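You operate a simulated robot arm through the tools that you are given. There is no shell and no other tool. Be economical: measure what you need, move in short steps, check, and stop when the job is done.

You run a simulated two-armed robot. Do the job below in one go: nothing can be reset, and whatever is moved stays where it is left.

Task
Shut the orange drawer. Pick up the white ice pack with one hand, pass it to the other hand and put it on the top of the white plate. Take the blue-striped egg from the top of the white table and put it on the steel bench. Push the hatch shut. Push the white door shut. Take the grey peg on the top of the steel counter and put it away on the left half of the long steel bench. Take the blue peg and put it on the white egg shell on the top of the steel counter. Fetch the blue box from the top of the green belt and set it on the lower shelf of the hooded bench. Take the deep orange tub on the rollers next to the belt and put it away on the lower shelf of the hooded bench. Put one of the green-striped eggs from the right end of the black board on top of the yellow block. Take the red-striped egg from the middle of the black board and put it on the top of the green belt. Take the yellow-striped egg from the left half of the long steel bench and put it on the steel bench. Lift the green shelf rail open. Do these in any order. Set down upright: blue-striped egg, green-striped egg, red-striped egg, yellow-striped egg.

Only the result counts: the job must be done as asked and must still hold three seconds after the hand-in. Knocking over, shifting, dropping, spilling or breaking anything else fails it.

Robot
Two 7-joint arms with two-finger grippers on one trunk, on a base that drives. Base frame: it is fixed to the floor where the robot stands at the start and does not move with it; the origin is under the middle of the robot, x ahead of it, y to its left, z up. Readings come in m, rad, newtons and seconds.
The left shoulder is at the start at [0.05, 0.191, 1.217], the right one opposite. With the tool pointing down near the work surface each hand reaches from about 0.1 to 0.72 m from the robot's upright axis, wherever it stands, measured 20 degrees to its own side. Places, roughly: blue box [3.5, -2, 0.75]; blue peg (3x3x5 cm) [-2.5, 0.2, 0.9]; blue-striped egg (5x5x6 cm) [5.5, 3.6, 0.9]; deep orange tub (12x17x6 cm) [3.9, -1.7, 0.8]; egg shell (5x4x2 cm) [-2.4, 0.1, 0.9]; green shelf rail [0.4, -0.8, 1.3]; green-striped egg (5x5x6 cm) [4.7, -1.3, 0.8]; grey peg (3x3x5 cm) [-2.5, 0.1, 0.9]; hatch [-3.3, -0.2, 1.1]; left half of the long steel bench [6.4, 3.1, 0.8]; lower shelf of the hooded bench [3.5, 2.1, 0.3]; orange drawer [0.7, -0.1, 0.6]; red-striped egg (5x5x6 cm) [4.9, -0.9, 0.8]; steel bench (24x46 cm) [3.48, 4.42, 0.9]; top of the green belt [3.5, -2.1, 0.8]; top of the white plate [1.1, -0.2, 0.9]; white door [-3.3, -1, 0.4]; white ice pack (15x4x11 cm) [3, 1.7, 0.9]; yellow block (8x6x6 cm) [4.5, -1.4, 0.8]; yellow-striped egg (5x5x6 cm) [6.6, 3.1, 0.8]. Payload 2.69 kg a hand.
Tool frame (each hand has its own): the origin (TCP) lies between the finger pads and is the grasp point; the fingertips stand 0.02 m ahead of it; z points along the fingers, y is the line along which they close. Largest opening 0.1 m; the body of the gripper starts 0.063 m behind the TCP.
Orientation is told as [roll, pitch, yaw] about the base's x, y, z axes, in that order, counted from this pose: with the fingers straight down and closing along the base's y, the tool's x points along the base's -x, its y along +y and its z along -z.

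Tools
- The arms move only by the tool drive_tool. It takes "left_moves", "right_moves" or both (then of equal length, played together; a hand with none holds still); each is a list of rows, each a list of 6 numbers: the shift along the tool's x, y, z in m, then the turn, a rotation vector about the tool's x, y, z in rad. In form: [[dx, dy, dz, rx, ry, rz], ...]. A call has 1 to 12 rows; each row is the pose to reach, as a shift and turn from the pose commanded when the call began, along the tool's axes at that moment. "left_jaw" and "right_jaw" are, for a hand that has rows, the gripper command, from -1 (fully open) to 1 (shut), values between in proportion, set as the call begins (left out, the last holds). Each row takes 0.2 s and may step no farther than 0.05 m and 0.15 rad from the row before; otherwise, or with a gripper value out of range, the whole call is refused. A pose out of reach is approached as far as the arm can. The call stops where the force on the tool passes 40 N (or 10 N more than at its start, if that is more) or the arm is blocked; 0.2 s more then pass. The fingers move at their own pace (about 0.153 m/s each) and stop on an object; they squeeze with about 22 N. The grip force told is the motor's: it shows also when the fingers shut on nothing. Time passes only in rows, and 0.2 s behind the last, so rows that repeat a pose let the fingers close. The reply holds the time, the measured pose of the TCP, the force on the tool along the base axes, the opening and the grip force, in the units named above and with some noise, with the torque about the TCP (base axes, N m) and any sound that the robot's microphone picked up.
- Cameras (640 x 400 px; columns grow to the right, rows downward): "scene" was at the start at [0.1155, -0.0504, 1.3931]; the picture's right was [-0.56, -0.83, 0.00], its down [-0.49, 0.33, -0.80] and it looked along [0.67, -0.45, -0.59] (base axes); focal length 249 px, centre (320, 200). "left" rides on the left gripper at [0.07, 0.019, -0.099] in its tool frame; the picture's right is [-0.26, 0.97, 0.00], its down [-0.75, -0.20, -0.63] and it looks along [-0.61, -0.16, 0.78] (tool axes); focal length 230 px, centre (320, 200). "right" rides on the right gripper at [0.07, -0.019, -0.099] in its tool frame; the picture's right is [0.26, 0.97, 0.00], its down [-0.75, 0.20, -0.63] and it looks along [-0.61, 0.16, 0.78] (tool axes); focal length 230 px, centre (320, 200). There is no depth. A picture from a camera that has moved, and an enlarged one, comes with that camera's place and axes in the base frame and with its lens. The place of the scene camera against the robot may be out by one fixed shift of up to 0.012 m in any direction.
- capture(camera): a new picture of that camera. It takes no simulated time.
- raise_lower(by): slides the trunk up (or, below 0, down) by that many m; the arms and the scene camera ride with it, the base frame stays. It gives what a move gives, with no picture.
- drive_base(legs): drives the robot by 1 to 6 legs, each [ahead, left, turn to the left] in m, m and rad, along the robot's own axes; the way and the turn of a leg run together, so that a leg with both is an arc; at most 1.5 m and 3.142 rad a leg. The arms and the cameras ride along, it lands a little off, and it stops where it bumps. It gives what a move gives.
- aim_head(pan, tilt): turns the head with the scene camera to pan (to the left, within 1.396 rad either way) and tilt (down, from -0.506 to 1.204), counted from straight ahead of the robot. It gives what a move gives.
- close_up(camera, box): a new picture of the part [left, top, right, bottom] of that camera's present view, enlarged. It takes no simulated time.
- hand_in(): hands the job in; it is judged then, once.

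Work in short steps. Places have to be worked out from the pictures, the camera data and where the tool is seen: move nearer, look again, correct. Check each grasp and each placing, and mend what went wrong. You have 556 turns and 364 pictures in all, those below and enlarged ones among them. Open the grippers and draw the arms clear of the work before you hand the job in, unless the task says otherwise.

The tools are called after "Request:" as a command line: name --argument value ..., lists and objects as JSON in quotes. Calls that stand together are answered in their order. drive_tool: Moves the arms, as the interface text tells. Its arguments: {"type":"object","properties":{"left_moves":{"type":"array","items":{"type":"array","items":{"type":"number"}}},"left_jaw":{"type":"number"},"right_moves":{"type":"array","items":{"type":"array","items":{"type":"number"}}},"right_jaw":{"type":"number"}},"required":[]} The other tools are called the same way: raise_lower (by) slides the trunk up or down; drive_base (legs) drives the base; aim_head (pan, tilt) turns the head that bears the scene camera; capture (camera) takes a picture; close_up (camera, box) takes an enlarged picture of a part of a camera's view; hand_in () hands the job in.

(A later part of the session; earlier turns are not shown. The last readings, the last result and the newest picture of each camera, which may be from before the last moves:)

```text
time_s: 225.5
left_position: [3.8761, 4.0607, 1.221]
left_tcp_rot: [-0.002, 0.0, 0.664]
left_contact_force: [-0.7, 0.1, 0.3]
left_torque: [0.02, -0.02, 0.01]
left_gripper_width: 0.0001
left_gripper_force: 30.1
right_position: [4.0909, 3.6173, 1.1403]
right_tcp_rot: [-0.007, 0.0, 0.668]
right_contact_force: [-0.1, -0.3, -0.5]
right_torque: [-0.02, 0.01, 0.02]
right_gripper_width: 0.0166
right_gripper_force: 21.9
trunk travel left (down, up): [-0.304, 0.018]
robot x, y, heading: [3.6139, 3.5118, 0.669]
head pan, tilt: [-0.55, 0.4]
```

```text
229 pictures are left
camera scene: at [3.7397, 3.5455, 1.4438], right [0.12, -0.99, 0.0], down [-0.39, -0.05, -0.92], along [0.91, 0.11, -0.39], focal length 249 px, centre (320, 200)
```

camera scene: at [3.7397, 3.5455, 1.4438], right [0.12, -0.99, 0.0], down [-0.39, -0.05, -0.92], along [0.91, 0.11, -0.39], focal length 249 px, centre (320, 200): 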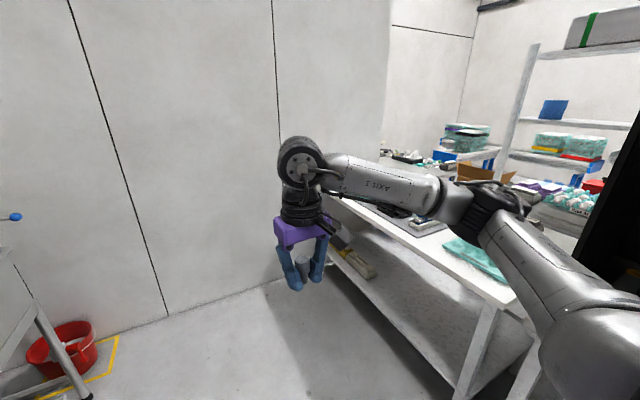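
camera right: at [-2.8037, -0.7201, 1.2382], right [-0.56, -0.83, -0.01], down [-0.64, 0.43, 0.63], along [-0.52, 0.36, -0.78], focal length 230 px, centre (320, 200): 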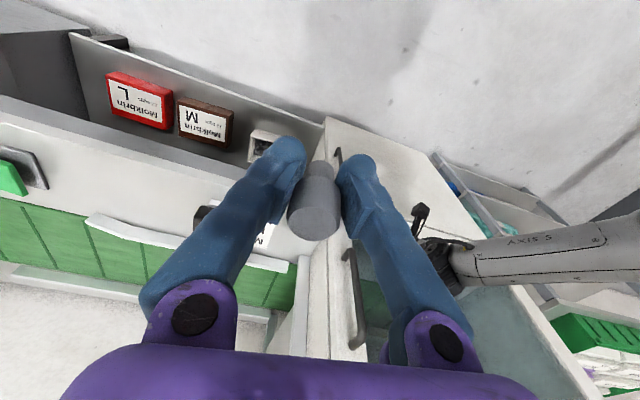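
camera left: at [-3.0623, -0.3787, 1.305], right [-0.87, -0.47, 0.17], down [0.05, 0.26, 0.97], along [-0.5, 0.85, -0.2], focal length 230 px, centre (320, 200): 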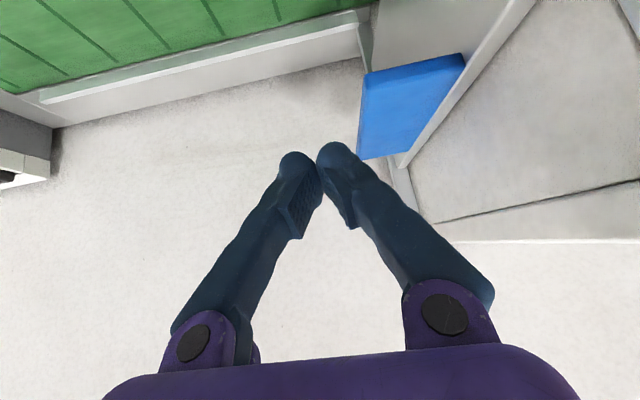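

My right arm blocks the view; I fold it back and to the right.

Request:
drive_tool --right_moves '[[0.03, -0.035, 0, 0, 0, 0], [0.06, -0.07, 0, 0, 0, 0], [0.09, -0.105, 0, 0, 0, 0], [0.12, -0.14, 0.02, 0, 0, 0], [0.14, -0.17, 0.05, 0, 0, 0], [0.14, -0.19, 0.09, 0, 0, 0]]'

Request:
capture --camera "scene"

```text
refused: row 4 steps farther than a row can; nothing moved
```

```text
228 pictures are left
camera scene: at [3.7397, 3.5455, 1.4438], right [0.12, -0.99, 0.0], down [-0.39, -0.05, -0.92], along [0.91, 0.11, -0.39], focal length 249 px, centre (320, 200)
```

scene: 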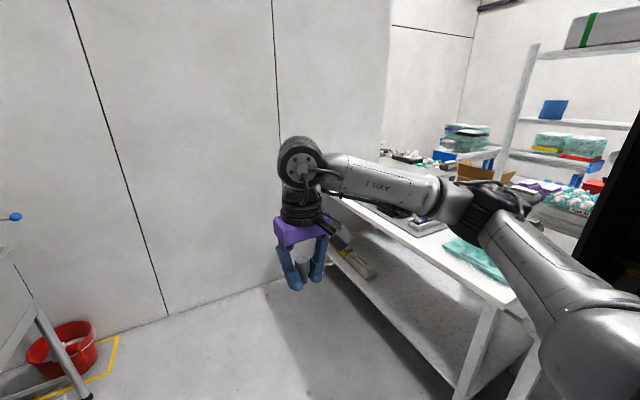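

Fixing the step size and repeating.

Request:
drive_tool --right_moves '[[0.03, -0.035, 0, 0, 0, 0], [0.06, -0.07, 0, 0, 0, 0], [0.09, -0.105, 0, 0, 0, 0], [0.12, -0.135, 0.02, 0, 0, 0], [0.14, -0.155, 0.055, 0, 0, 0], [0.14, -0.165, 0.1, 0, 0, 0]]'

Request:
capture --camera "scene"

```text
time_s: 226.9
left_position: [3.8777, 4.0605, 1.2209]
left_tcp_rot: [-0.002, 0.0, 0.663]
left_contact_force: [0.3, 0.0, -0.2]
left_torque: [-0.02, 0.01, -0.01]
left_gripper_width: 0.0
left_gripper_force: 29.9
right_position: [4.0804, 3.4001, 1.0419]
right_tcp_rot: [-0.006, -0.001, 0.669]
right_contact_force: [-0.6, 0.0, -0.6]
right_torque: [0.03, 0.02, -0.04]
right_gripper_width: 0.0168
right_gripper_force: 22.0
trunk travel left (down, up): [-0.304, 0.018]
robot x, y, heading: [3.6153, 3.5105, 0.668]
head pan, tilt: [-0.55, 0.4]
```

```text
227 pictures are left
camera scene: at [3.7403, 3.5454, 1.4437], right [0.12, -0.99, 0.0], down [-0.39, -0.05, -0.92], along [0.91, 0.11, -0.39], focal length 249 px, centre (320, 200)
```

scene: 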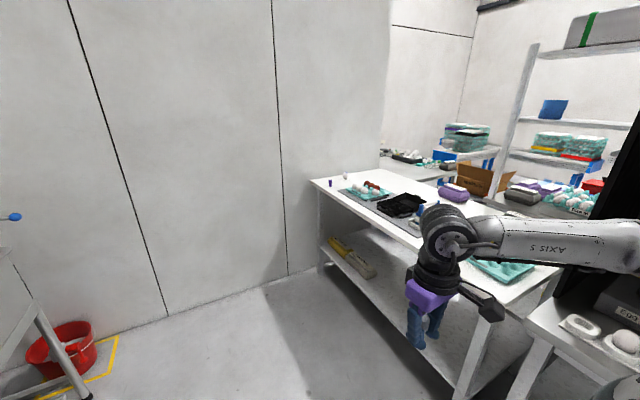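

The white table ends at the wall; the blue-striped egg is near its far corner (≈[5.6,3.57]). I approach with the left hand free: drive up and turn right to face the table.

Request:
drive_base --legs '[[0.9, -0.25, 0], [0, 0, -1.4]]'

Request:
aim_head --pan 0.3 --tilt 0.55

Request:
capture --camera "scene"

```text
time_s: 235.2
left_position: [5.0801, 3.7562, 1.2206]
left_tcp_rot: [-0.001, -0.001, -0.686]
left_contact_force: [0.5, 0.2, 0.2]
left_torque: [-0.02, -0.01, 0.01]
left_gripper_width: 0.0
left_gripper_force: 29.3
right_position: [4.4814, 3.4121, 1.0423]
right_tcp_rot: [-0.007, -0.003, -0.682]
right_contact_force: [-0.8, 0.0, -0.8]
right_torque: [0.04, 0.0, 0.0]
right_gripper_width: 0.0161
right_gripper_force: 22.2
trunk travel left (down, up): [-0.304, 0.018]
robot x, y, heading: [4.4858, 3.8909, -0.681]
head pan, tilt: [-0.55, 0.4]
```

```text
time_s: 236.4
left_position: [5.0799, 3.7574, 1.2205]
left_tcp_rot: [0.0, 0.0, -0.685]
left_contact_force: [0.4, 0.0, -0.7]
left_torque: [-0.01, -0.04, 0.02]
left_gripper_width: 0.0002
left_gripper_force: 29.8
right_position: [4.4806, 3.4117, 1.0419]
right_tcp_rot: [-0.007, -0.001, -0.68]
right_contact_force: [0.5, 0.7, -0.7]
right_torque: [0.0, -0.02, 0.0]
right_gripper_width: 0.0162
right_gripper_force: 22.1
trunk travel left (down, up): [-0.304, 0.018]
robot x, y, heading: [4.4893, 3.8911, -0.676]
head pan, tilt: [0.3, 0.55]
```

```text
226 pictures are left
camera scene: at [4.6043, 3.8315, 1.4301], right [-0.37, -0.93, 0.0], down [-0.49, 0.19, -0.85], along [0.79, -0.32, -0.52], focal length 249 px, centre (320, 200)
```

scene: 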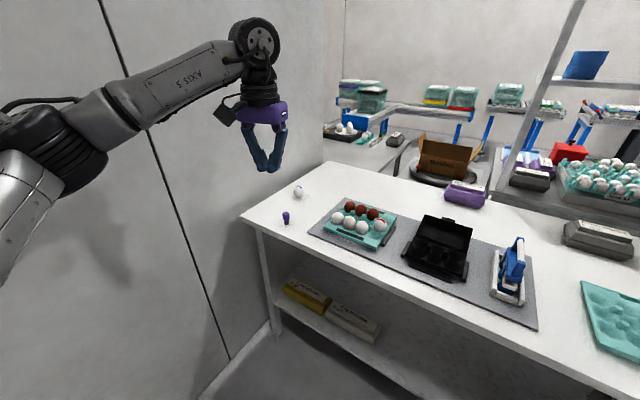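

With my left elbow the wall is too close for this egg and the right hand holds the peg, so I'll do the peg and yellow egg first via the other aisle, then return for this one. I turn round and drive back down the aisle.

Request:
drive_base --legs '[[-0.1, 0, 0], [0, 0, -1.82], [1.5, 0, 0], [1.5, 0, 0]]'

Request:
aim_head --pan 1.2 --tilt 0.3

Request:
capture --camera "scene"

```text
time_s: 256.1
left_position: [1.6219, 1.702, 1.2209]
left_tcp_rot: [-0.001, 0.0, -2.556]
left_contact_force: [0.3, -0.5, 0.2]
left_torque: [-0.01, 0.02, 0.01]
left_gripper_width: 0.0002
left_gripper_force: 29.1
right_position: [1.4682, 2.3759, 1.043]
right_tcp_rot: [-0.006, -0.002, -2.55]
right_contact_force: [-0.6, -0.4, 0.7]
right_torque: [0.0, 0.01, -0.04]
right_gripper_width: 0.0162
right_gripper_force: 21.7
trunk travel left (down, up): [-0.304, 0.018]
robot x, y, heading: [1.9249, 2.2227, -2.55]
head pan, tilt: [0.3, 0.55]
```

```text
time_s: 257.3
left_position: [1.6197, 1.7012, 1.2201]
left_tcp_rot: [-0.003, 0.001, -2.556]
left_contact_force: [-0.4, 0.9, -0.6]
left_torque: [-0.02, 0.01, -0.02]
left_gripper_width: 0.0002
left_gripper_force: 29.4
right_position: [1.4686, 2.3755, 1.0436]
right_tcp_rot: [-0.007, -0.001, -2.551]
right_contact_force: [-0.3, -0.2, 0.0]
right_torque: [0.01, 0.04, 0.0]
right_gripper_width: 0.0161
right_gripper_force: 21.7
trunk travel left (down, up): [-0.304, 0.018]
robot x, y, heading: [1.9259, 2.2293, -2.548]
head pan, tilt: [1.201, 0.3]
```

```text
225 pictures are left
camera scene: at [1.915, 2.1132, 1.453], right [-0.98, -0.22, 0.0], down [-0.06, 0.29, -0.96], along [0.21, -0.93, -0.3], focal length 249 px, centre (320, 200)
```

scene: 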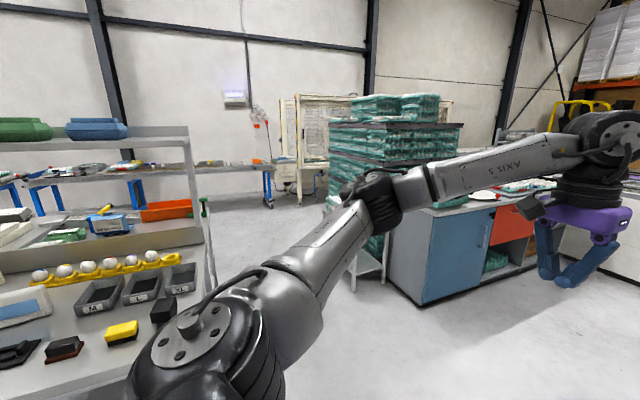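

There is a passage between the row's end and the drawer bench, leading to the other side. I move into it and turn to face through it.

Request:
drive_base --legs '[[0.43, 0.74, 0], [0, 0, 1.585]]'

Request:
aim_head --pan 0.3 --tilt 0.3

Request:
capture --camera "scene"

```text
time_s: 268.0
left_position: [2.4914, 1.0742, 1.2208]
left_tcp_rot: [-0.001, 0.001, -0.972]
left_contact_force: [0.1, -0.8, -0.6]
left_torque: [0.0, -0.03, 0.01]
left_gripper_width: 0.0
left_gripper_force: 29.7
right_position: [1.8186, 0.9136, 1.0429]
right_tcp_rot: [-0.004, -0.002, -0.969]
right_contact_force: [0.3, 0.8, -0.3]
right_torque: [0.01, -0.02, -0.01]
right_gripper_width: 0.016
right_gripper_force: 22.5
trunk travel left (down, up): [-0.304, 0.018]
robot x, y, heading: [1.9637, 1.3749, -0.971]
head pan, tilt: [1.201, 0.3]
```

```text
time_s: 269.2
left_position: [2.4912, 1.0756, 1.2224]
left_tcp_rot: [-0.002, -0.001, -0.972]
left_contact_force: [0.5, -0.2, 0.5]
left_torque: [0.0, -0.01, -0.01]
left_gripper_width: 0.0
left_gripper_force: 30.3
right_position: [1.8189, 0.915, 1.0428]
right_tcp_rot: [-0.007, -0.002, -0.968]
right_contact_force: [-0.1, -0.3, -0.4]
right_torque: [-0.03, -0.01, -0.02]
right_gripper_width: 0.0161
right_gripper_force: 21.5
trunk travel left (down, up): [-0.304, 0.018]
robot x, y, heading: [1.9577, 1.3687, -0.966]
head pan, tilt: [0.3, 0.3]
```

```text
224 pictures are left
camera scene: at [2.0601, 1.2802, 1.453], right [-0.62, -0.79, 0.0], down [-0.23, 0.18, -0.96], along [0.75, -0.59, -0.3], focal length 249 px, centre (320, 200)
```

scene: 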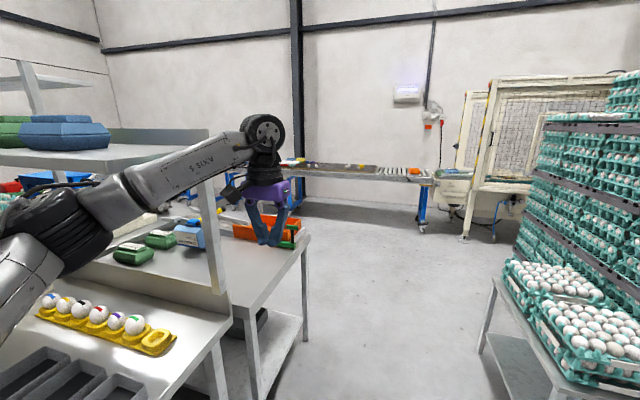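

The way through is clear. I drive on 1.75 m, turn left into the second aisle and look along it.

Request:
drive_base --legs '[[1.4, 0, 0], [0.45, 0, 0], [0, 0, 1.6]]'

Request:
aim_head --pan 0 --tilt 0.3

Request:
capture --camera "scene"

Request:
aim_head --pan -1.0 --tilt 0.4

Request:
capture --camera "scene"

```text
time_s: 282.6
left_position: [3.3199, 0.3988, 1.2212]
left_tcp_rot: [-0.003, 0.001, 0.681]
left_contact_force: [-0.8, -0.4, -0.1]
left_torque: [0.02, 0.0, 0.0]
left_gripper_width: 0.0
left_gripper_force: 29.5
right_position: [3.5361, -0.2579, 1.0413]
right_tcp_rot: [-0.005, -0.002, 0.686]
right_contact_force: [-0.3, -0.3, -0.8]
right_torque: [-0.01, 0.01, 0.04]
right_gripper_width: 0.0158
right_gripper_force: 22.0
trunk travel left (down, up): [-0.304, 0.018]
robot x, y, heading: [3.0677, -0.1521, 0.691]
head pan, tilt: [0.3, 0.3]
```

```text
time_s: 283.4
left_position: [3.3209, 0.3988, 1.2211]
left_tcp_rot: [-0.001, -0.001, 0.68]
left_contact_force: [0.0, -0.3, 0.4]
left_torque: [0.0, 0.0, 0.02]
left_gripper_width: 0.0001
left_gripper_force: 29.8
right_position: [3.5365, -0.257, 1.0418]
right_tcp_rot: [-0.007, -0.002, 0.685]
right_contact_force: [-0.1, 0.4, 0.0]
right_torque: [0.04, 0.05, -0.04]
right_gripper_width: 0.0158
right_gripper_force: 21.3
trunk travel left (down, up): [-0.304, 0.018]
robot x, y, heading: [3.0661, -0.1527, 0.687]
head pan, tilt: [0.0, 0.3]
```

```text
223 pictures are left
camera scene: at [3.1733, -0.072, 1.453], right [0.64, -0.77, 0.0], down [-0.23, -0.19, -0.96], along [0.74, 0.61, -0.3], focal length 249 px, centre (320, 200)
```

scene: 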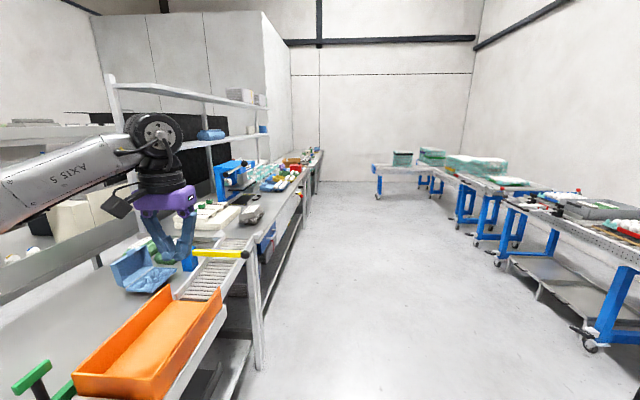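

```text
time_s: 284.7
left_position: [3.3189, 0.3984, 1.221]
left_tcp_rot: [-0.002, 0.0, 0.682]
left_contact_force: [0.6, 0.2, 0.6]
left_torque: [0.0, 0.01, -0.03]
left_gripper_width: 0.0
left_gripper_force: 29.8
right_position: [3.5365, -0.2581, 1.0418]
right_tcp_rot: [-0.007, -0.001, 0.687]
right_contact_force: [-0.3, 0.3, -0.4]
right_torque: [0.03, 0.0, 0.01]
right_gripper_width: 0.016
right_gripper_force: 22.2
trunk travel left (down, up): [-0.304, 0.018]
robot x, y, heading: [3.0694, -0.156, 0.688]
head pan, tilt: [-1.0, 0.4]
```

```text
222 pictures are left
camera scene: at [3.1894, -0.1597, 1.4438], right [-0.31, -0.95, 0.0], down [-0.37, 0.12, -0.92], along [0.88, -0.28, -0.39], focal length 249 px, centre (320, 200)
```

scene: 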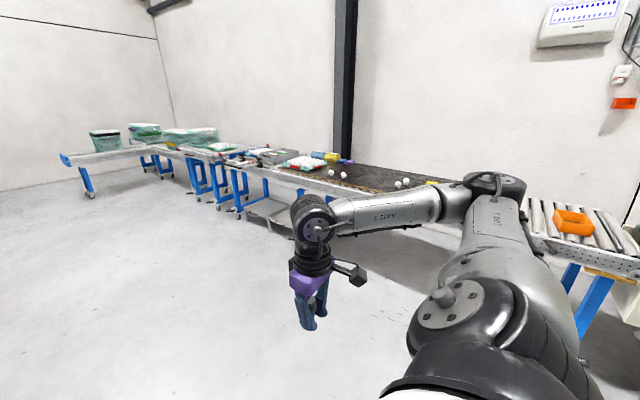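

I see it all: the long steel bench runs along the left side of this aisle (left half at the far end), and the rollers/tub/black board on the right. I drive 4 m along.

Request:
drive_base --legs '[[0, 0, -0.045], [1.5, 0, 0], [1.5, 0, 0], [1.1, 0, 0]]'

Request:
aim_head --pan 0.9 --tilt 0.5

Request:
capture --camera "scene"

```text
time_s: 301.3
left_position: [5.8338, 2.3542, 1.2215]
left_tcp_rot: [-0.003, 0.001, 0.693]
left_contact_force: [-0.5, 0.1, 1.0]
left_torque: [0.04, -0.02, 0.0]
left_gripper_width: 0.0
left_gripper_force: 29.7
right_position: [6.0573, 1.6996, 1.0427]
right_tcp_rot: [-0.006, -0.003, 0.698]
right_contact_force: [-0.5, 0.3, -0.4]
right_torque: [0.01, -0.01, -0.01]
right_gripper_width: 0.0158
right_gripper_force: 22.3
trunk travel left (down, up): [-0.304, 0.018]
robot x, y, heading: [5.5889, 1.7956, 0.696]
head pan, tilt: [-1.0, 0.4]
stopped in leg 4: the robot was blocked; the commanded pose is now the measured one
```

```text
time_s: 303.1
left_position: [5.833, 2.3541, 1.2203]
left_tcp_rot: [-0.002, 0.002, 0.692]
left_contact_force: [-0.7, -0.1, 0.2]
left_torque: [-0.01, -0.01, -0.01]
left_gripper_width: 0.0003
left_gripper_force: 29.3
right_position: [6.0556, 1.7004, 1.0422]
right_tcp_rot: [-0.005, -0.001, 0.695]
right_contact_force: [0.2, -0.8, -0.2]
right_torque: [0.03, 0.01, 0.01]
right_gripper_width: 0.016
right_gripper_force: 22.0
trunk travel left (down, up): [-0.304, 0.018]
robot x, y, heading: [5.5922, 1.7992, 0.699]
head pan, tilt: [0.901, 0.499]
```

```text
221 pictures are left
camera scene: at [5.6181, 1.9124, 1.4346], right [1.0, 0.03, 0.0], down [0.01, -0.48, -0.88], along [-0.02, 0.88, -0.48], focal length 249 px, centre (320, 200)
```

scene: 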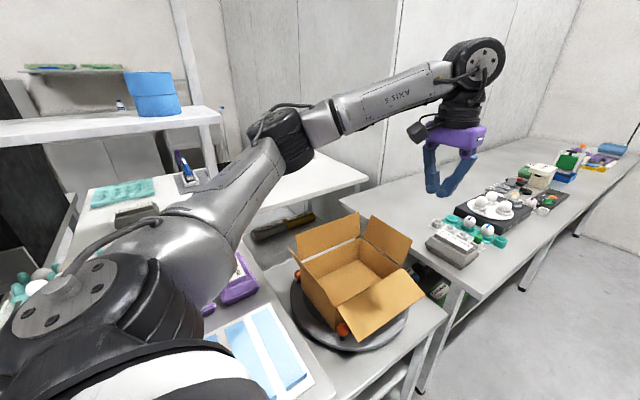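

I drifted left until my base touched the table edge (r clearance ~0.24 m). I slide right 0.3 m and straighten, then look at the bench.

Request:
drive_base --legs '[[0, -0.3, 0], [0, 0, -0.05]]'

Request:
capture --camera "scene"

```text
time_s: 306.8
left_position: [6.0529, 2.1128, 1.2194]
left_tcp_rot: [-0.001, 0.001, 0.646]
left_contact_force: [-0.1, 0.2, 0.1]
left_torque: [-0.01, 0.02, 0.02]
left_gripper_width: 0.0
left_gripper_force: 28.8
right_position: [6.2453, 1.4483, 1.0415]
right_tcp_rot: [-0.004, -0.001, 0.649]
right_contact_force: [0.9, 0.2, -0.2]
right_torque: [-0.02, 0.01, -0.04]
right_gripper_width: 0.016
right_gripper_force: 21.8
trunk travel left (down, up): [-0.304, 0.018]
robot x, y, heading: [5.7826, 1.5632, 0.651]
head pan, tilt: [0.901, 0.499]
```

```text
220 pictures are left
camera scene: at [5.817, 1.6805, 1.4346], right [1.0, -0.02, 0.0], down [-0.01, -0.48, -0.88], along [0.02, 0.88, -0.48], focal length 249 px, centre (320, 200)
```

scene: 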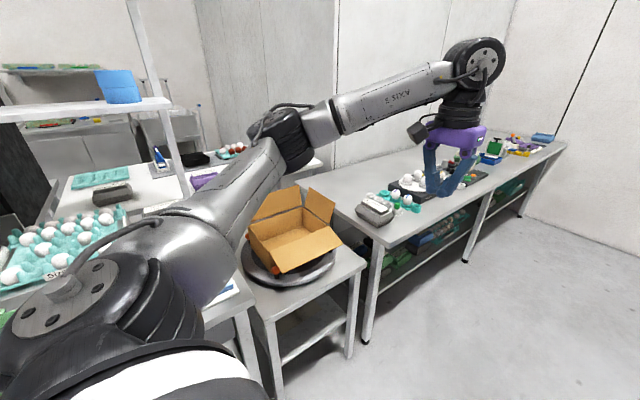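

Nothing disturbed. I drive ahead 1.2 m alongside the long steel bench.

Request:
drive_base --legs '[[1.2, 0, 0]]'

Request:
aim_head --pan 1.1 --tilt 0.55

Request:
capture --camera "scene"

```text
time_s: 312.8
left_position: [6.9675, 2.8387, 1.2203]
left_tcp_rot: [-0.002, 0.003, 0.668]
left_contact_force: [-0.3, -0.4, -0.1]
left_torque: [-0.01, 0.01, -0.02]
left_gripper_width: 0.0
left_gripper_force: 29.3
right_position: [7.1752, 2.1808, 1.0426]
right_tcp_rot: [-0.004, -0.002, 0.671]
right_contact_force: [0.8, -0.2, -0.4]
right_torque: [0.0, 0.01, 0.0]
right_gripper_width: 0.016
right_gripper_force: 22.3
trunk travel left (down, up): [-0.304, 0.018]
robot x, y, heading: [6.7069, 2.2901, 0.672]
head pan, tilt: [0.901, 0.499]
```

```text
time_s: 313.5
left_position: [6.9667, 2.8389, 1.2212]
left_tcp_rot: [-0.002, 0.003, 0.667]
left_contact_force: [0.3, 0.2, -0.2]
left_torque: [-0.02, 0.03, 0.0]
left_gripper_width: 0.0
left_gripper_force: 30.1
right_position: [7.1734, 2.1798, 1.0431]
right_tcp_rot: [-0.004, -0.003, 0.672]
right_contact_force: [0.3, -0.3, -0.3]
right_torque: [0.01, -0.01, 0.0]
right_gripper_width: 0.0164
right_gripper_force: 22.1
trunk travel left (down, up): [-0.304, 0.018]
robot x, y, heading: [6.7087, 2.2916, 0.673]
head pan, tilt: [1.1, 0.55]
```

```text
219 pictures are left
camera scene: at [6.7236, 2.4, 1.4301], right [0.98, 0.2, 0.0], down [0.1, -0.51, -0.85], along [-0.17, 0.84, -0.52], focal length 249 px, centre (320, 200)
```

scene: 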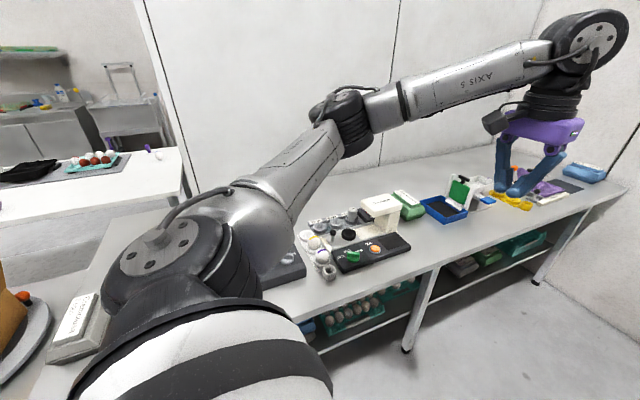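

I turn left to face the bench.

Request:
drive_base --legs '[[0, 0, 1.54]]'

Request:
aim_head --pan 0.0 --tilt 0.6

Request:
capture --camera "scene"

```text
time_s: 317.7
left_position: [6.1545, 2.5454, 1.2206]
left_tcp_rot: [-0.002, 0.003, 2.248]
left_contact_force: [-0.1, -0.6, 0.5]
left_torque: [0.02, 0.04, 0.02]
left_gripper_width: 0.0
left_gripper_force: 29.7
right_position: [6.8126, 2.7577, 1.0436]
right_tcp_rot: [-0.003, -0.003, 2.251]
right_contact_force: [0.2, 1.1, 0.4]
right_torque: [0.04, -0.02, 0.01]
right_gripper_width: 0.0161
right_gripper_force: 21.6
trunk travel left (down, up): [-0.304, 0.018]
robot x, y, heading: [6.706, 2.2882, 2.25]
head pan, tilt: [1.1, 0.55]
```

```text
time_s: 319.1
left_position: [6.1548, 2.5452, 1.2189]
left_tcp_rot: [0.0, 0.002, 2.247]
left_contact_force: [0.7, 0.0, 1.0]
left_torque: [0.0, 0.0, -0.03]
left_gripper_width: 0.0003
left_gripper_force: 29.1
right_position: [6.8134, 2.7575, 1.0425]
right_tcp_rot: [-0.005, -0.001, 2.252]
right_contact_force: [0.3, -0.5, 0.5]
right_torque: [0.01, 0.01, 0.03]
right_gripper_width: 0.016
right_gripper_force: 22.2
trunk travel left (down, up): [-0.304, 0.018]
robot x, y, heading: [6.7079, 2.287, 2.253]
head pan, tilt: [0.0, 0.6]
```

```text
218 pictures are left
camera scene: at [6.6293, 2.3868, 1.4255], right [0.78, 0.63, 0.0], down [0.36, -0.44, -0.83], along [-0.52, 0.64, -0.56], focal length 249 px, centre (320, 200)
```

scene: 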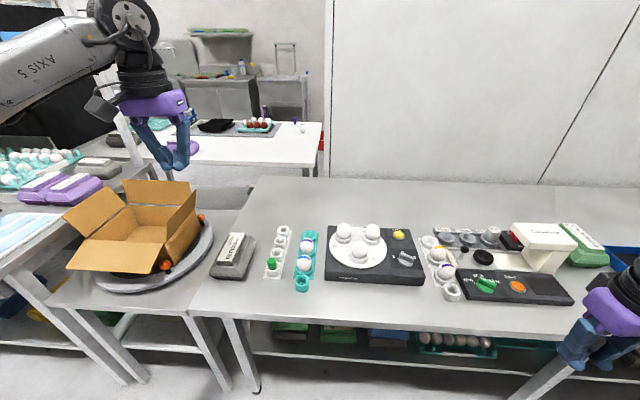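

The yellow-striped egg should be in the small tray near pixel (440,260). Zooming on both trays.

Request:
close_up --camera "scene" --box '[400, 220, 480, 310]'

Request:
close_up --camera "scene" --box '[250, 215, 420, 305]'

```text
4.44 times, centred on (440, 265) of scene
camera zoom: at [6.6293, 2.3868, 1.4255], right [0.78, 0.63, 0.0], down [0.36, -0.44, -0.83], along [-0.52, 0.64, -0.56], focal length 1108 px, centre (-213, -89)
```

zoom: 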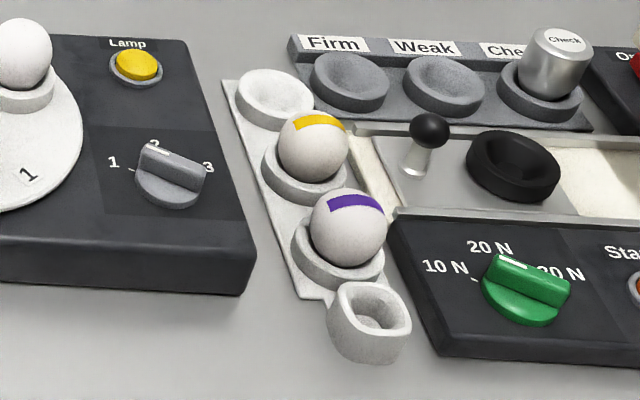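

```text
3.76 times, centred on (335, 260) of scene
camera zoom: at [6.6293, 2.3868, 1.4255], right [0.78, 0.63, 0.0], down [0.36, -0.44, -0.83], along [-0.52, 0.64, -0.56], focal length 939 px, centre (264, -26)
```

zoom: 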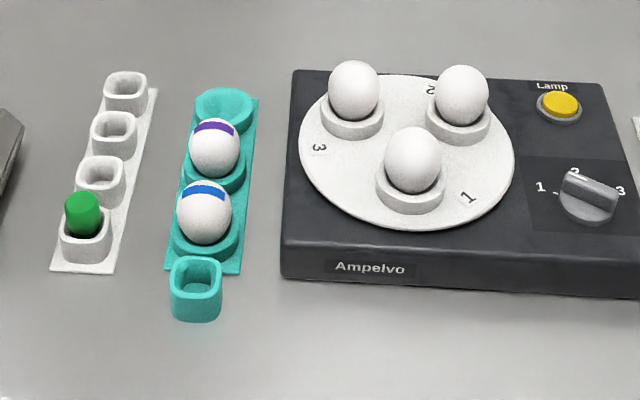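

Yellow-striped egg found at about [6.57,3.08]. First the grey peg: I'll stand it on the free front strip before the black "Ampelvo" unit (≈[6.515,2.85]). I drive 0.1 m nearer and bring the right hand over it.

Request:
drive_base --legs '[[0.1, 0, 0]]'

Request:
drive_tool --right_moves '[[-0.033, 0.034, 0, 0, 0, 0], [-0.066, 0.068, 0, 0, 0, 0], [-0.1, 0.102, 0, 0, 0, 0], [-0.133, 0.137, 0, 0, 0, 0], [-0.16, 0.17, 0.02, 0, 0, 0]]'

Request:
capture --camera "right"

Request:
capture --camera "scene"

```text
time_s: 320.2
left_position: [6.0951, 2.6187, 1.2193]
left_tcp_rot: [-0.003, 0.003, 2.247]
left_contact_force: [0.1, 0.0, 0.2]
left_torque: [-0.02, -0.05, -0.01]
left_gripper_width: 0.0
left_gripper_force: 29.9
right_position: [6.7526, 2.832, 1.0432]
right_tcp_rot: [-0.004, -0.001, 2.249]
right_contact_force: [0.5, 0.3, 0.0]
right_torque: [0.02, 0.0, 0.01]
right_gripper_width: 0.0159
right_gripper_force: 21.4
trunk travel left (down, up): [-0.304, 0.018]
robot x, y, heading: [6.6454, 2.3627, 2.252]
head pan, tilt: [0.0, 0.6]
```

```text
time_s: 321.4
left_position: [6.0933, 2.6188, 1.2204]
left_tcp_rot: [-0.001, 0.001, 2.248]
left_contact_force: [-0.5, 0.0, -0.1]
left_torque: [-0.01, -0.01, -0.02]
left_gripper_width: 0.0002
left_gripper_force: 29.6
right_position: [6.5179, 2.848, 1.0223]
right_tcp_rot: [-0.006, -0.005, 2.25]
right_contact_force: [-0.2, -0.8, -1.0]
right_torque: [-0.02, -0.01, -0.03]
right_gripper_width: 0.0161
right_gripper_force: 22.1
trunk travel left (down, up): [-0.304, 0.018]
robot x, y, heading: [6.6445, 2.3648, 2.252]
head pan, tilt: [0.0, 0.6]
```

```text
215 pictures are left
camera right: at [6.5745, 2.8057, 1.1203], right [-0.59, -0.81, -0.01], down [-0.63, 0.45, 0.63], along [-0.51, 0.38, -0.78], focal length 230 px, centre (320, 200)
```

right: 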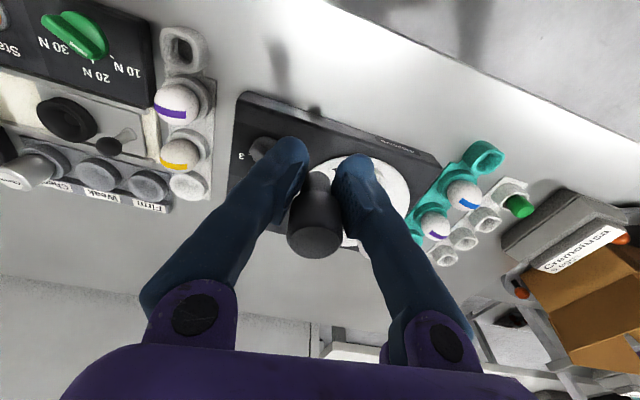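

```text
214 pictures are left
camera scene: at [6.5682, 2.4611, 1.4255], right [0.78, 0.63, 0.0], down [0.36, -0.44, -0.82], along [-0.52, 0.64, -0.57], focal length 249 px, centre (320, 200)
```

scene: 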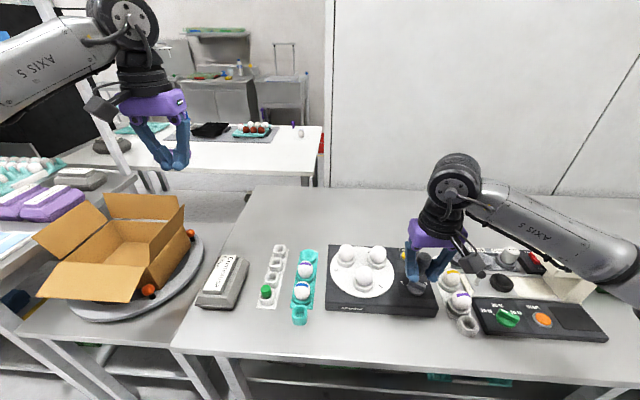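

Spot is free, bench z≈0.78. I lower the peg.

Request:
drive_tool --right_moves '[[0, 0, 0.04, 0, 0, 0], [0, 0, 0.08, 0, 0, 0], [0, 0, 0.12, 0, 0, 0], [0, 0, 0.16, 0, 0, 0]]'

Request:
close_up --camera "right" --box '[220, 60, 420, 260]'

```text
time_s: 322.4
left_position: [6.0946, 2.6194, 1.2209]
left_tcp_rot: [-0.002, 0.002, 2.248]
left_contact_force: [-0.1, -0.8, -0.1]
left_torque: [-0.02, -0.01, 0.01]
left_gripper_width: 0.0
left_gripper_force: 29.1
right_position: [6.522, 2.8494, 0.858]
right_tcp_rot: [-0.005, -0.003, 2.252]
right_contact_force: [0.4, 0.9, -0.4]
right_torque: [0.02, 0.04, -0.01]
right_gripper_width: 0.0159
right_gripper_force: 22.5
trunk travel left (down, up): [-0.304, 0.018]
robot x, y, heading: [6.647, 2.3607, 2.256]
head pan, tilt: [0.0, 0.6]
```

```text
2.00 times, centred on (320, 160) of right
camera zoom: at [6.579, 2.8066, 0.9574], right [-0.59, -0.81, -0.01], down [-0.63, 0.45, 0.63], along [-0.51, 0.38, -0.78], focal length 460 px, centre (320, 280)
```

zoom: 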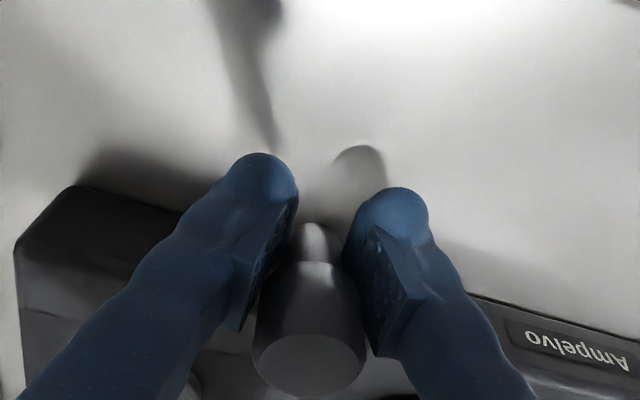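

Ampelvo's front edge is only ~1.4 cm ahead of the TCP; I shift 2 cm back toward me and lower gently.

Request:
drive_tool --right_moves '[[0.022, 0, 0, 0, 0, 0], [0.022, 0, 0.015, 0, 0, 0], [0.022, 0, 0.025, 0, 0, 0], [0.022, 0, 0.032, 0, 0, 0]]'

```text
time_s: 323.4
left_position: [6.0939, 2.6195, 1.2208]
left_tcp_rot: [-0.001, -0.001, 2.248]
left_contact_force: [0.3, -0.1, -0.9]
left_torque: [-0.02, 0.02, 0.02]
left_gripper_width: 0.0002
left_gripper_force: 29.6
right_position: [6.5355, 2.8348, 0.8299]
right_tcp_rot: [-0.005, -0.002, 2.252]
right_contact_force: [-0.3, -0.5, 0.1]
right_torque: [0.02, 0.03, 0.02]
right_gripper_width: 0.0159
right_gripper_force: 22.2
trunk travel left (down, up): [-0.304, 0.018]
robot x, y, heading: [6.6459, 2.3642, 2.251]
head pan, tilt: [0.0, 0.6]
```

Request:
drive_tool --right_moves '[[0, 0, 0.005, 0, 0, 0], [0, 0, 0.01, 0, 0, 0]]'

Request:
close_up --camera "right" --box '[220, 60, 420, 260]'

Request:
close_up --camera "scene" --box '[370, 260, 470, 340]'

```text
time_s: 324.0
left_position: [6.0951, 2.619, 1.2193]
left_tcp_rot: [-0.002, 0.002, 2.247]
left_contact_force: [-0.1, -0.6, 0.7]
left_torque: [0.0, 0.03, 0.03]
left_gripper_width: 0.0001
left_gripper_force: 29.6
right_position: [6.5345, 2.8324, 0.8205]
right_tcp_rot: [-0.005, -0.004, 2.247]
right_contact_force: [0.2, -0.1, 0.6]
right_torque: [0.01, -0.01, -0.03]
right_gripper_width: 0.0161
right_gripper_force: 22.1
trunk travel left (down, up): [-0.304, 0.018]
robot x, y, heading: [6.6472, 2.3642, 2.252]
head pan, tilt: [0.0, 0.6]
```

```text
2.00 times, centred on (320, 160) of right
camera zoom: at [6.5915, 2.7907, 0.9192], right [-0.59, -0.81, -0.01], down [-0.63, 0.46, 0.63], along [-0.51, 0.38, -0.78], focal length 460 px, centre (320, 280)
```

zoom: 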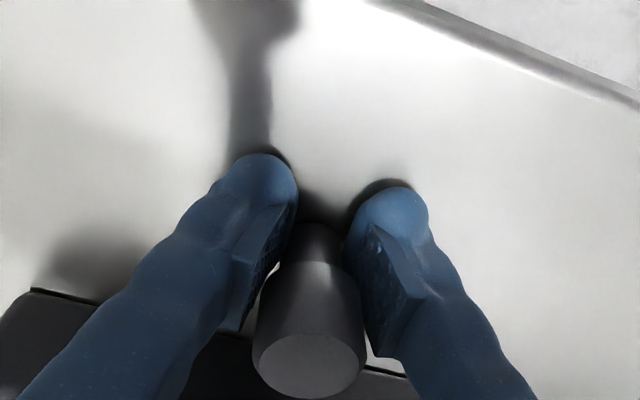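

```text
5.00 times, centred on (420, 300) of scene
camera zoom: at [6.5694, 2.4611, 1.4255], right [0.78, 0.63, 0.0], down [0.36, -0.44, -0.83], along [-0.52, 0.64, -0.56], focal length 1247 px, centre (-180, -300)
```

zoom: 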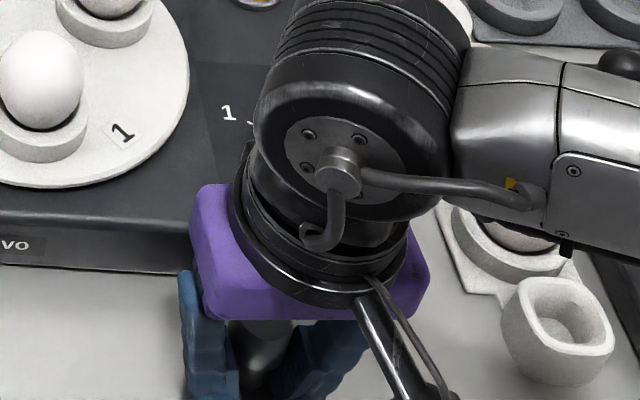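

Still no contact; a few millimetres more.

Request:
drive_tool --right_moves '[[0, 0, 0.004, 0, 0, 0], [0, 0, 0.008, 0, 0, 0]]'

Request:
drive_tool --right_moves '[[0, 0, 0.003, 0, 0, 0], [0, 0, 0.006, 0, 0, 0]]'

```text
time_s: 324.6
left_position: [6.0968, 2.6188, 1.2211]
left_tcp_rot: [0.0, -0.002, 2.247]
left_contact_force: [-0.6, 0.1, -1.0]
left_torque: [-0.02, 0.0, 0.01]
left_gripper_width: 0.0
left_gripper_force: 29.2
right_position: [6.5326, 2.8343, 0.8183]
right_tcp_rot: [-0.001, -0.008, 2.25]
right_contact_force: [8.9, -6.0, 22.5]
right_torque: [-0.19, -0.01, 0.1]
right_gripper_width: 0.0159
right_gripper_force: 21.8
trunk travel left (down, up): [-0.304, 0.018]
robot x, y, heading: [6.6492, 2.3615, 2.251]
head pan, tilt: [0.0, 0.6]
stopped in row 2 (right hand): the force on the tool passed its limit at 44 N (the readings are from after the stop); the commanded pose is now the measured one
```

```text
time_s: 325.1
left_position: [6.0948, 2.6191, 1.2212]
left_tcp_rot: [-0.001, -0.002, 2.247]
left_contact_force: [0.3, -0.1, 0.9]
left_torque: [-0.03, 0.02, -0.05]
left_gripper_width: 0.0
left_gripper_force: 29.8
right_position: [6.5324, 2.8344, 0.819]
right_tcp_rot: [0.001, -0.011, 2.251]
right_contact_force: [6.7, -7.4, 23.5]
right_torque: [-0.18, -0.12, 0.02]
right_gripper_width: 0.0157
right_gripper_force: 22.9
trunk travel left (down, up): [-0.304, 0.018]
robot x, y, heading: [6.6455, 2.3616, 2.244]
head pan, tilt: [0.0, 0.6]
stopped in row 2 (right hand): the force on the tool passed its limit at 45 N (the readings are from after the stop); the commanded pose is now the measured one
```

The peg stands on the bench. I ease up 3 mm, open and look.

Request:
drive_tool --right_moves '[[0, 0, -0.003, 0, 0, 0], [0, 0, -0.003, 0, 0, 0]]'

Request:
drive_tool --right_moves '[[0, 0, 0, 0, 0, 0], [0, 0, 0, 0, 0, 0], [0, 0, -0.01, 0, 0, 0], [0, 0, -0.05, 0, 0, 0], [0, 0, -0.09, 0, 0, 0]]' --right_jaw 0.0

Request:
capture --camera "right"

```text
time_s: 325.7
left_position: [6.0945, 2.6177, 1.2194]
left_tcp_rot: [-0.002, 0.001, 2.247]
left_contact_force: [-0.3, 0.4, 0.5]
left_torque: [0.01, 0.02, -0.01]
left_gripper_width: 0.0
left_gripper_force: 29.7
right_position: [6.5309, 2.8356, 0.8192]
right_tcp_rot: [-0.003, -0.013, 2.251]
right_contact_force: [0.4, -2.9, 5.0]
right_torque: [-0.09, 0.04, 0.05]
right_gripper_width: 0.0159
right_gripper_force: 21.9
trunk travel left (down, up): [-0.304, 0.018]
robot x, y, heading: [6.6448, 2.3588, 2.251]
head pan, tilt: [0.0, 0.6]
```

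```text
time_s: 326.9
left_position: [6.0957, 2.6192, 1.2205]
left_tcp_rot: [-0.002, 0.0, 2.247]
left_contact_force: [0.6, 0.3, -0.6]
left_torque: [0.01, 0.0, 0.01]
left_gripper_width: 0.0
left_gripper_force: 29.6
right_position: [6.5321, 2.8361, 0.9072]
right_tcp_rot: [-0.004, -0.007, 2.249]
right_contact_force: [0.3, -0.3, 0.0]
right_torque: [0.04, 0.03, 0.0]
right_gripper_width: 0.0502
right_gripper_force: 0.1
trunk travel left (down, up): [-0.304, 0.018]
robot x, y, heading: [6.6476, 2.363, 2.249]
head pan, tilt: [0.0, 0.6]
```

```text
210 pictures are left
camera right: at [6.5908, 2.7934, 1.0051], right [-0.59, -0.81, -0.01], down [-0.63, 0.45, 0.64], along [-0.51, 0.38, -0.77], focal length 230 px, centre (320, 200)
```

right: 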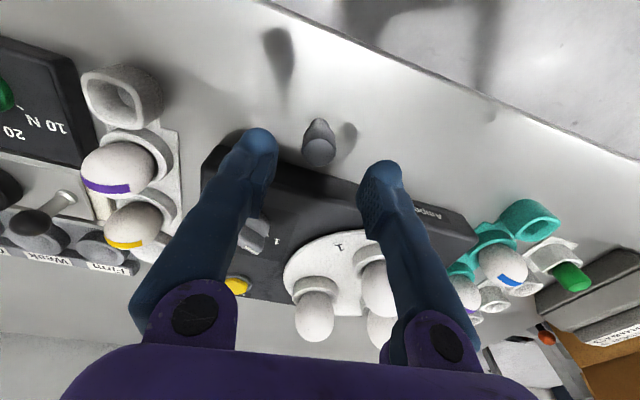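

Grey peg is placed. Next the yellow-striped egg, triangulated at [6.57,3.05,0.847]: I raise the right hand, open it and go above it.

Request:
drive_tool --right_moves '[[0, 0, -0.05, 0, 0, 0], [0, 0, -0.1, 0, 0, 0], [-0.033, -0.036, -0.1, 0, 0, 0], [-0.066, -0.072, -0.1, 0, 0, 0], [-0.1, -0.108, -0.1, 0, 0, 0], [-0.133, -0.144, -0.1, 0, 0, 0], [-0.141, -0.161, -0.1, 0, 0, 0]]' --right_jaw -0.5

Request:
capture --camera "right"

```text
time_s: 328.5
left_position: [6.0961, 2.6192, 1.2203]
left_tcp_rot: [-0.001, 0.001, 2.248]
left_contact_force: [-0.2, -0.3, 0.0]
left_torque: [-0.01, 0.0, -0.01]
left_gripper_width: 0.0
left_gripper_force: 29.5
right_position: [6.568, 3.0472, 1.0122]
right_tcp_rot: [-0.001, -0.01, 2.249]
right_contact_force: [-0.1, 0.0, 0.2]
right_torque: [0.0, -0.02, 0.01]
right_gripper_width: 0.0751
right_gripper_force: 0.0
trunk travel left (down, up): [-0.304, 0.018]
robot x, y, heading: [6.6522, 2.3621, 2.248]
head pan, tilt: [0.0, 0.6]
```

```text
209 pictures are left
camera right: at [6.6264, 3.0049, 1.1094], right [-0.59, -0.81, 0.0], down [-0.62, 0.45, 0.64], along [-0.51, 0.38, -0.77], focal length 230 px, centre (320, 200)
```

right: 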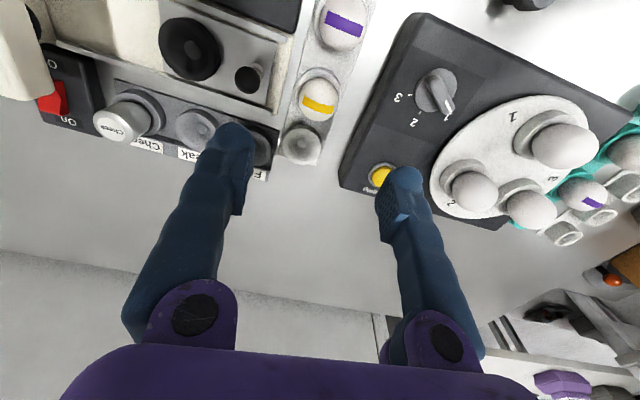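

The egg is straight below. I descend partway and check.

Request:
drive_tool --right_moves '[[-0.001, -0.003, 0.04, 0, 0, 0], [-0.001, -0.003, 0.08, 0, 0, 0], [-0.001, -0.003, 0.105, 0, 0, 0]]'

Request:
capture --camera "right"

```text
time_s: 329.3
left_position: [6.0958, 2.6201, 1.2198]
left_tcp_rot: [-0.002, -0.001, 2.248]
left_contact_force: [-0.5, -0.3, 0.1]
left_torque: [0.0, 0.02, 0.0]
left_gripper_width: 0.0
left_gripper_force: 29.9
right_position: [6.5729, 3.0508, 0.9043]
right_tcp_rot: [-0.002, -0.011, 2.25]
right_contact_force: [0.0, 0.0, -0.4]
right_torque: [-0.03, 0.0, -0.01]
right_gripper_width: 0.0751
right_gripper_force: 0.0
trunk travel left (down, up): [-0.304, 0.018]
robot x, y, heading: [6.6476, 2.3605, 2.25]
head pan, tilt: [0.0, 0.6]
```

```text
208 pictures are left
camera right: at [6.6306, 3.0085, 1.0028], right [-0.59, -0.81, 0.0], down [-0.62, 0.45, 0.64], along [-0.51, 0.38, -0.77], focal length 230 px, centre (320, 200)
```

right: 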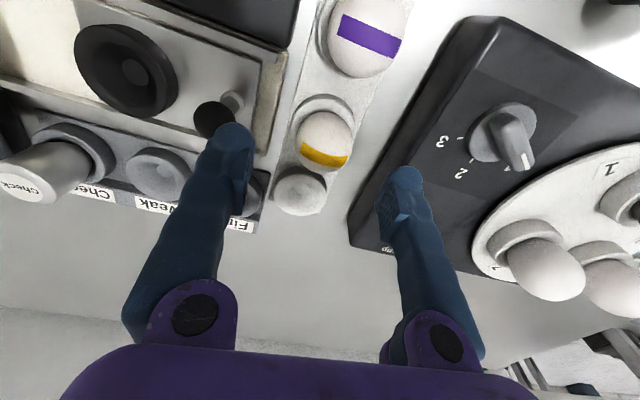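

Aligned. The lever knob is close to the right finger, so I narrow the jaw to 64 mm and descend to z≈0.855.

Request:
drive_tool --right_moves '[[0, 0, 0, 0, 0, 0], [0.001, 0.001, 0.025, 0, 0, 0], [0.001, 0.001, 0.05, 0, 0, 0]]' --right_jaw -0.28

Request:
capture --camera "right"

```text
time_s: 330.1
left_position: [6.0956, 2.6213, 1.2202]
left_tcp_rot: [-0.002, 0.0, 2.248]
left_contact_force: [-0.3, 0.3, 0.6]
left_torque: [-0.07, -0.01, 0.02]
left_gripper_width: 0.0
left_gripper_force: 29.5
right_position: [6.5728, 3.0472, 0.8555]
right_tcp_rot: [-0.002, -0.011, 2.251]
right_contact_force: [-1.0, 0.1, 0.2]
right_torque: [0.02, 0.0, 0.0]
right_gripper_width: 0.0638
right_gripper_force: 0.1
trunk travel left (down, up): [-0.304, 0.018]
robot x, y, heading: [6.6492, 2.3632, 2.249]
head pan, tilt: [0.0, 0.6]
```

```text
207 pictures are left
camera right: at [6.6298, 3.0052, 0.9531], right [-0.59, -0.81, -0.01], down [-0.62, 0.45, 0.64], along [-0.51, 0.38, -0.77], focal length 230 px, centre (320, 200)
```

right: 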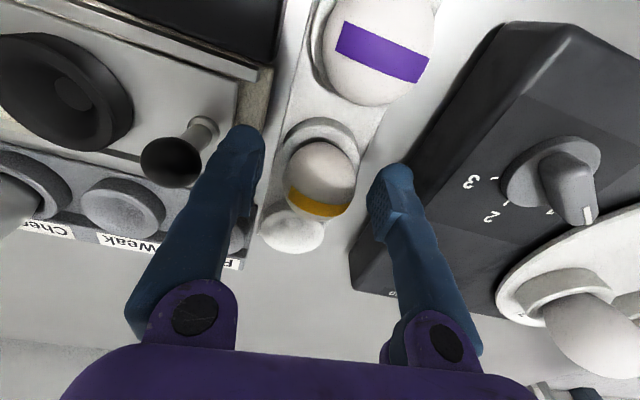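

Egg is centred between the pads. Close and lift.

Request:
drive_tool --right_moves '[[0, 0, 0.005, 0, 0, 0], [0, 0, 0.005, 0, 0, 0], [0, 0, 0.005, 0, 0, 0]]' --right_jaw 1

Request:
drive_tool --right_moves '[[0, 0, -0.03, 0, 0, 0], [0, 0, -0.07, 0, 0, 0], [0, 0, -0.12, 0, 0, 0]]'

Request:
capture --camera "right"

```text
time_s: 330.9
left_position: [6.0941, 2.6192, 1.2203]
left_tcp_rot: [-0.002, 0.001, 2.246]
left_contact_force: [-0.2, 0.0, 0.1]
left_torque: [-0.01, 0.01, -0.02]
left_gripper_width: 0.0001
left_gripper_force: 30.0
right_position: [6.5715, 3.0464, 0.8509]
right_tcp_rot: [-0.004, -0.011, 2.25]
right_contact_force: [-3.2, -0.3, 7.8]
right_torque: [0.06, 0.04, 0.01]
right_gripper_width: 0.0434
right_gripper_force: 8.9
trunk travel left (down, up): [-0.304, 0.018]
robot x, y, heading: [6.6468, 2.3618, 2.253]
head pan, tilt: [0.0, 0.6]
```

```text
time_s: 331.7
left_position: [6.0949, 2.6195, 1.2214]
left_tcp_rot: [0.0, 0.0, 2.247]
left_contact_force: [-0.3, -0.2, 0.5]
left_torque: [-0.01, -0.02, -0.02]
left_gripper_width: 0.0
left_gripper_force: 29.9
right_position: [6.5712, 3.0452, 0.9732]
right_tcp_rot: [-0.004, -0.009, 2.249]
right_contact_force: [-0.2, -0.1, -1.2]
right_torque: [0.02, 0.03, 0.0]
right_gripper_width: 0.043
right_gripper_force: 8.9
trunk travel left (down, up): [-0.304, 0.018]
robot x, y, heading: [6.6509, 2.3647, 2.247]
head pan, tilt: [0.0, 0.6]
```

```text
206 pictures are left
camera right: at [6.6292, 3.0034, 1.0724], right [-0.59, -0.81, -0.01], down [-0.62, 0.45, 0.64], along [-0.51, 0.38, -0.77], focal length 230 px, centre (320, 200)
```

right: 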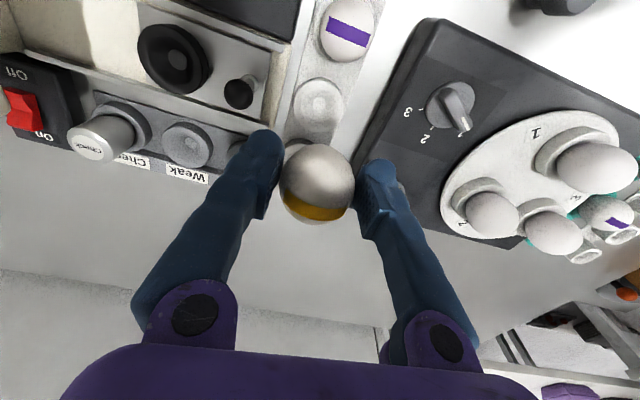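

Yellow egg held gently. I lift it higher and draw it back, then leave the bench; on the way I'll work at the rollers/black board with the left hand.

Request:
drive_tool --right_moves '[[0, 0, -0.045, 0, 0, 0], [0.02, 0, -0.085, 0, 0, 0], [0.06, 0.01, -0.1, 0, 0, 0], [0.1, 0.02, -0.11, 0, 0, 0], [0.14, 0.03, -0.12, 0, 0, 0], [0.18, 0.04, -0.12, 0, 0, 0]]'

Request:
capture --camera "scene"

```text
time_s: 333.1
left_position: [6.0956, 2.6185, 1.2198]
left_tcp_rot: [-0.005, 0.001, 2.247]
left_contact_force: [-0.6, -0.1, 0.5]
left_torque: [0.0, 0.03, 0.02]
left_gripper_width: 0.0
left_gripper_force: 29.3
right_position: [6.6516, 2.8797, 1.0888]
right_tcp_rot: [-0.003, -0.009, 2.25]
right_contact_force: [-0.5, -0.5, -0.1]
right_torque: [0.02, 0.01, 0.0]
right_gripper_width: 0.043
right_gripper_force: 9.0
trunk travel left (down, up): [-0.304, 0.018]
robot x, y, heading: [6.6483, 2.3617, 2.247]
head pan, tilt: [0.0, 0.6]
```

```text
205 pictures are left
camera scene: at [6.5704, 2.4605, 1.4257], right [0.78, 0.63, 0.0], down [0.35, -0.44, -0.83], along [-0.52, 0.64, -0.56], focal length 249 px, centre (320, 200)
```

scene: 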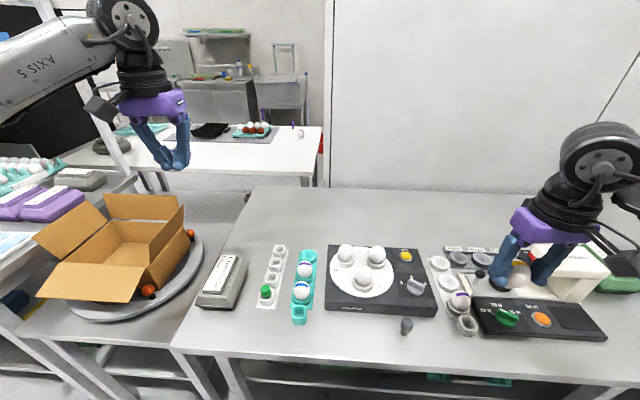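

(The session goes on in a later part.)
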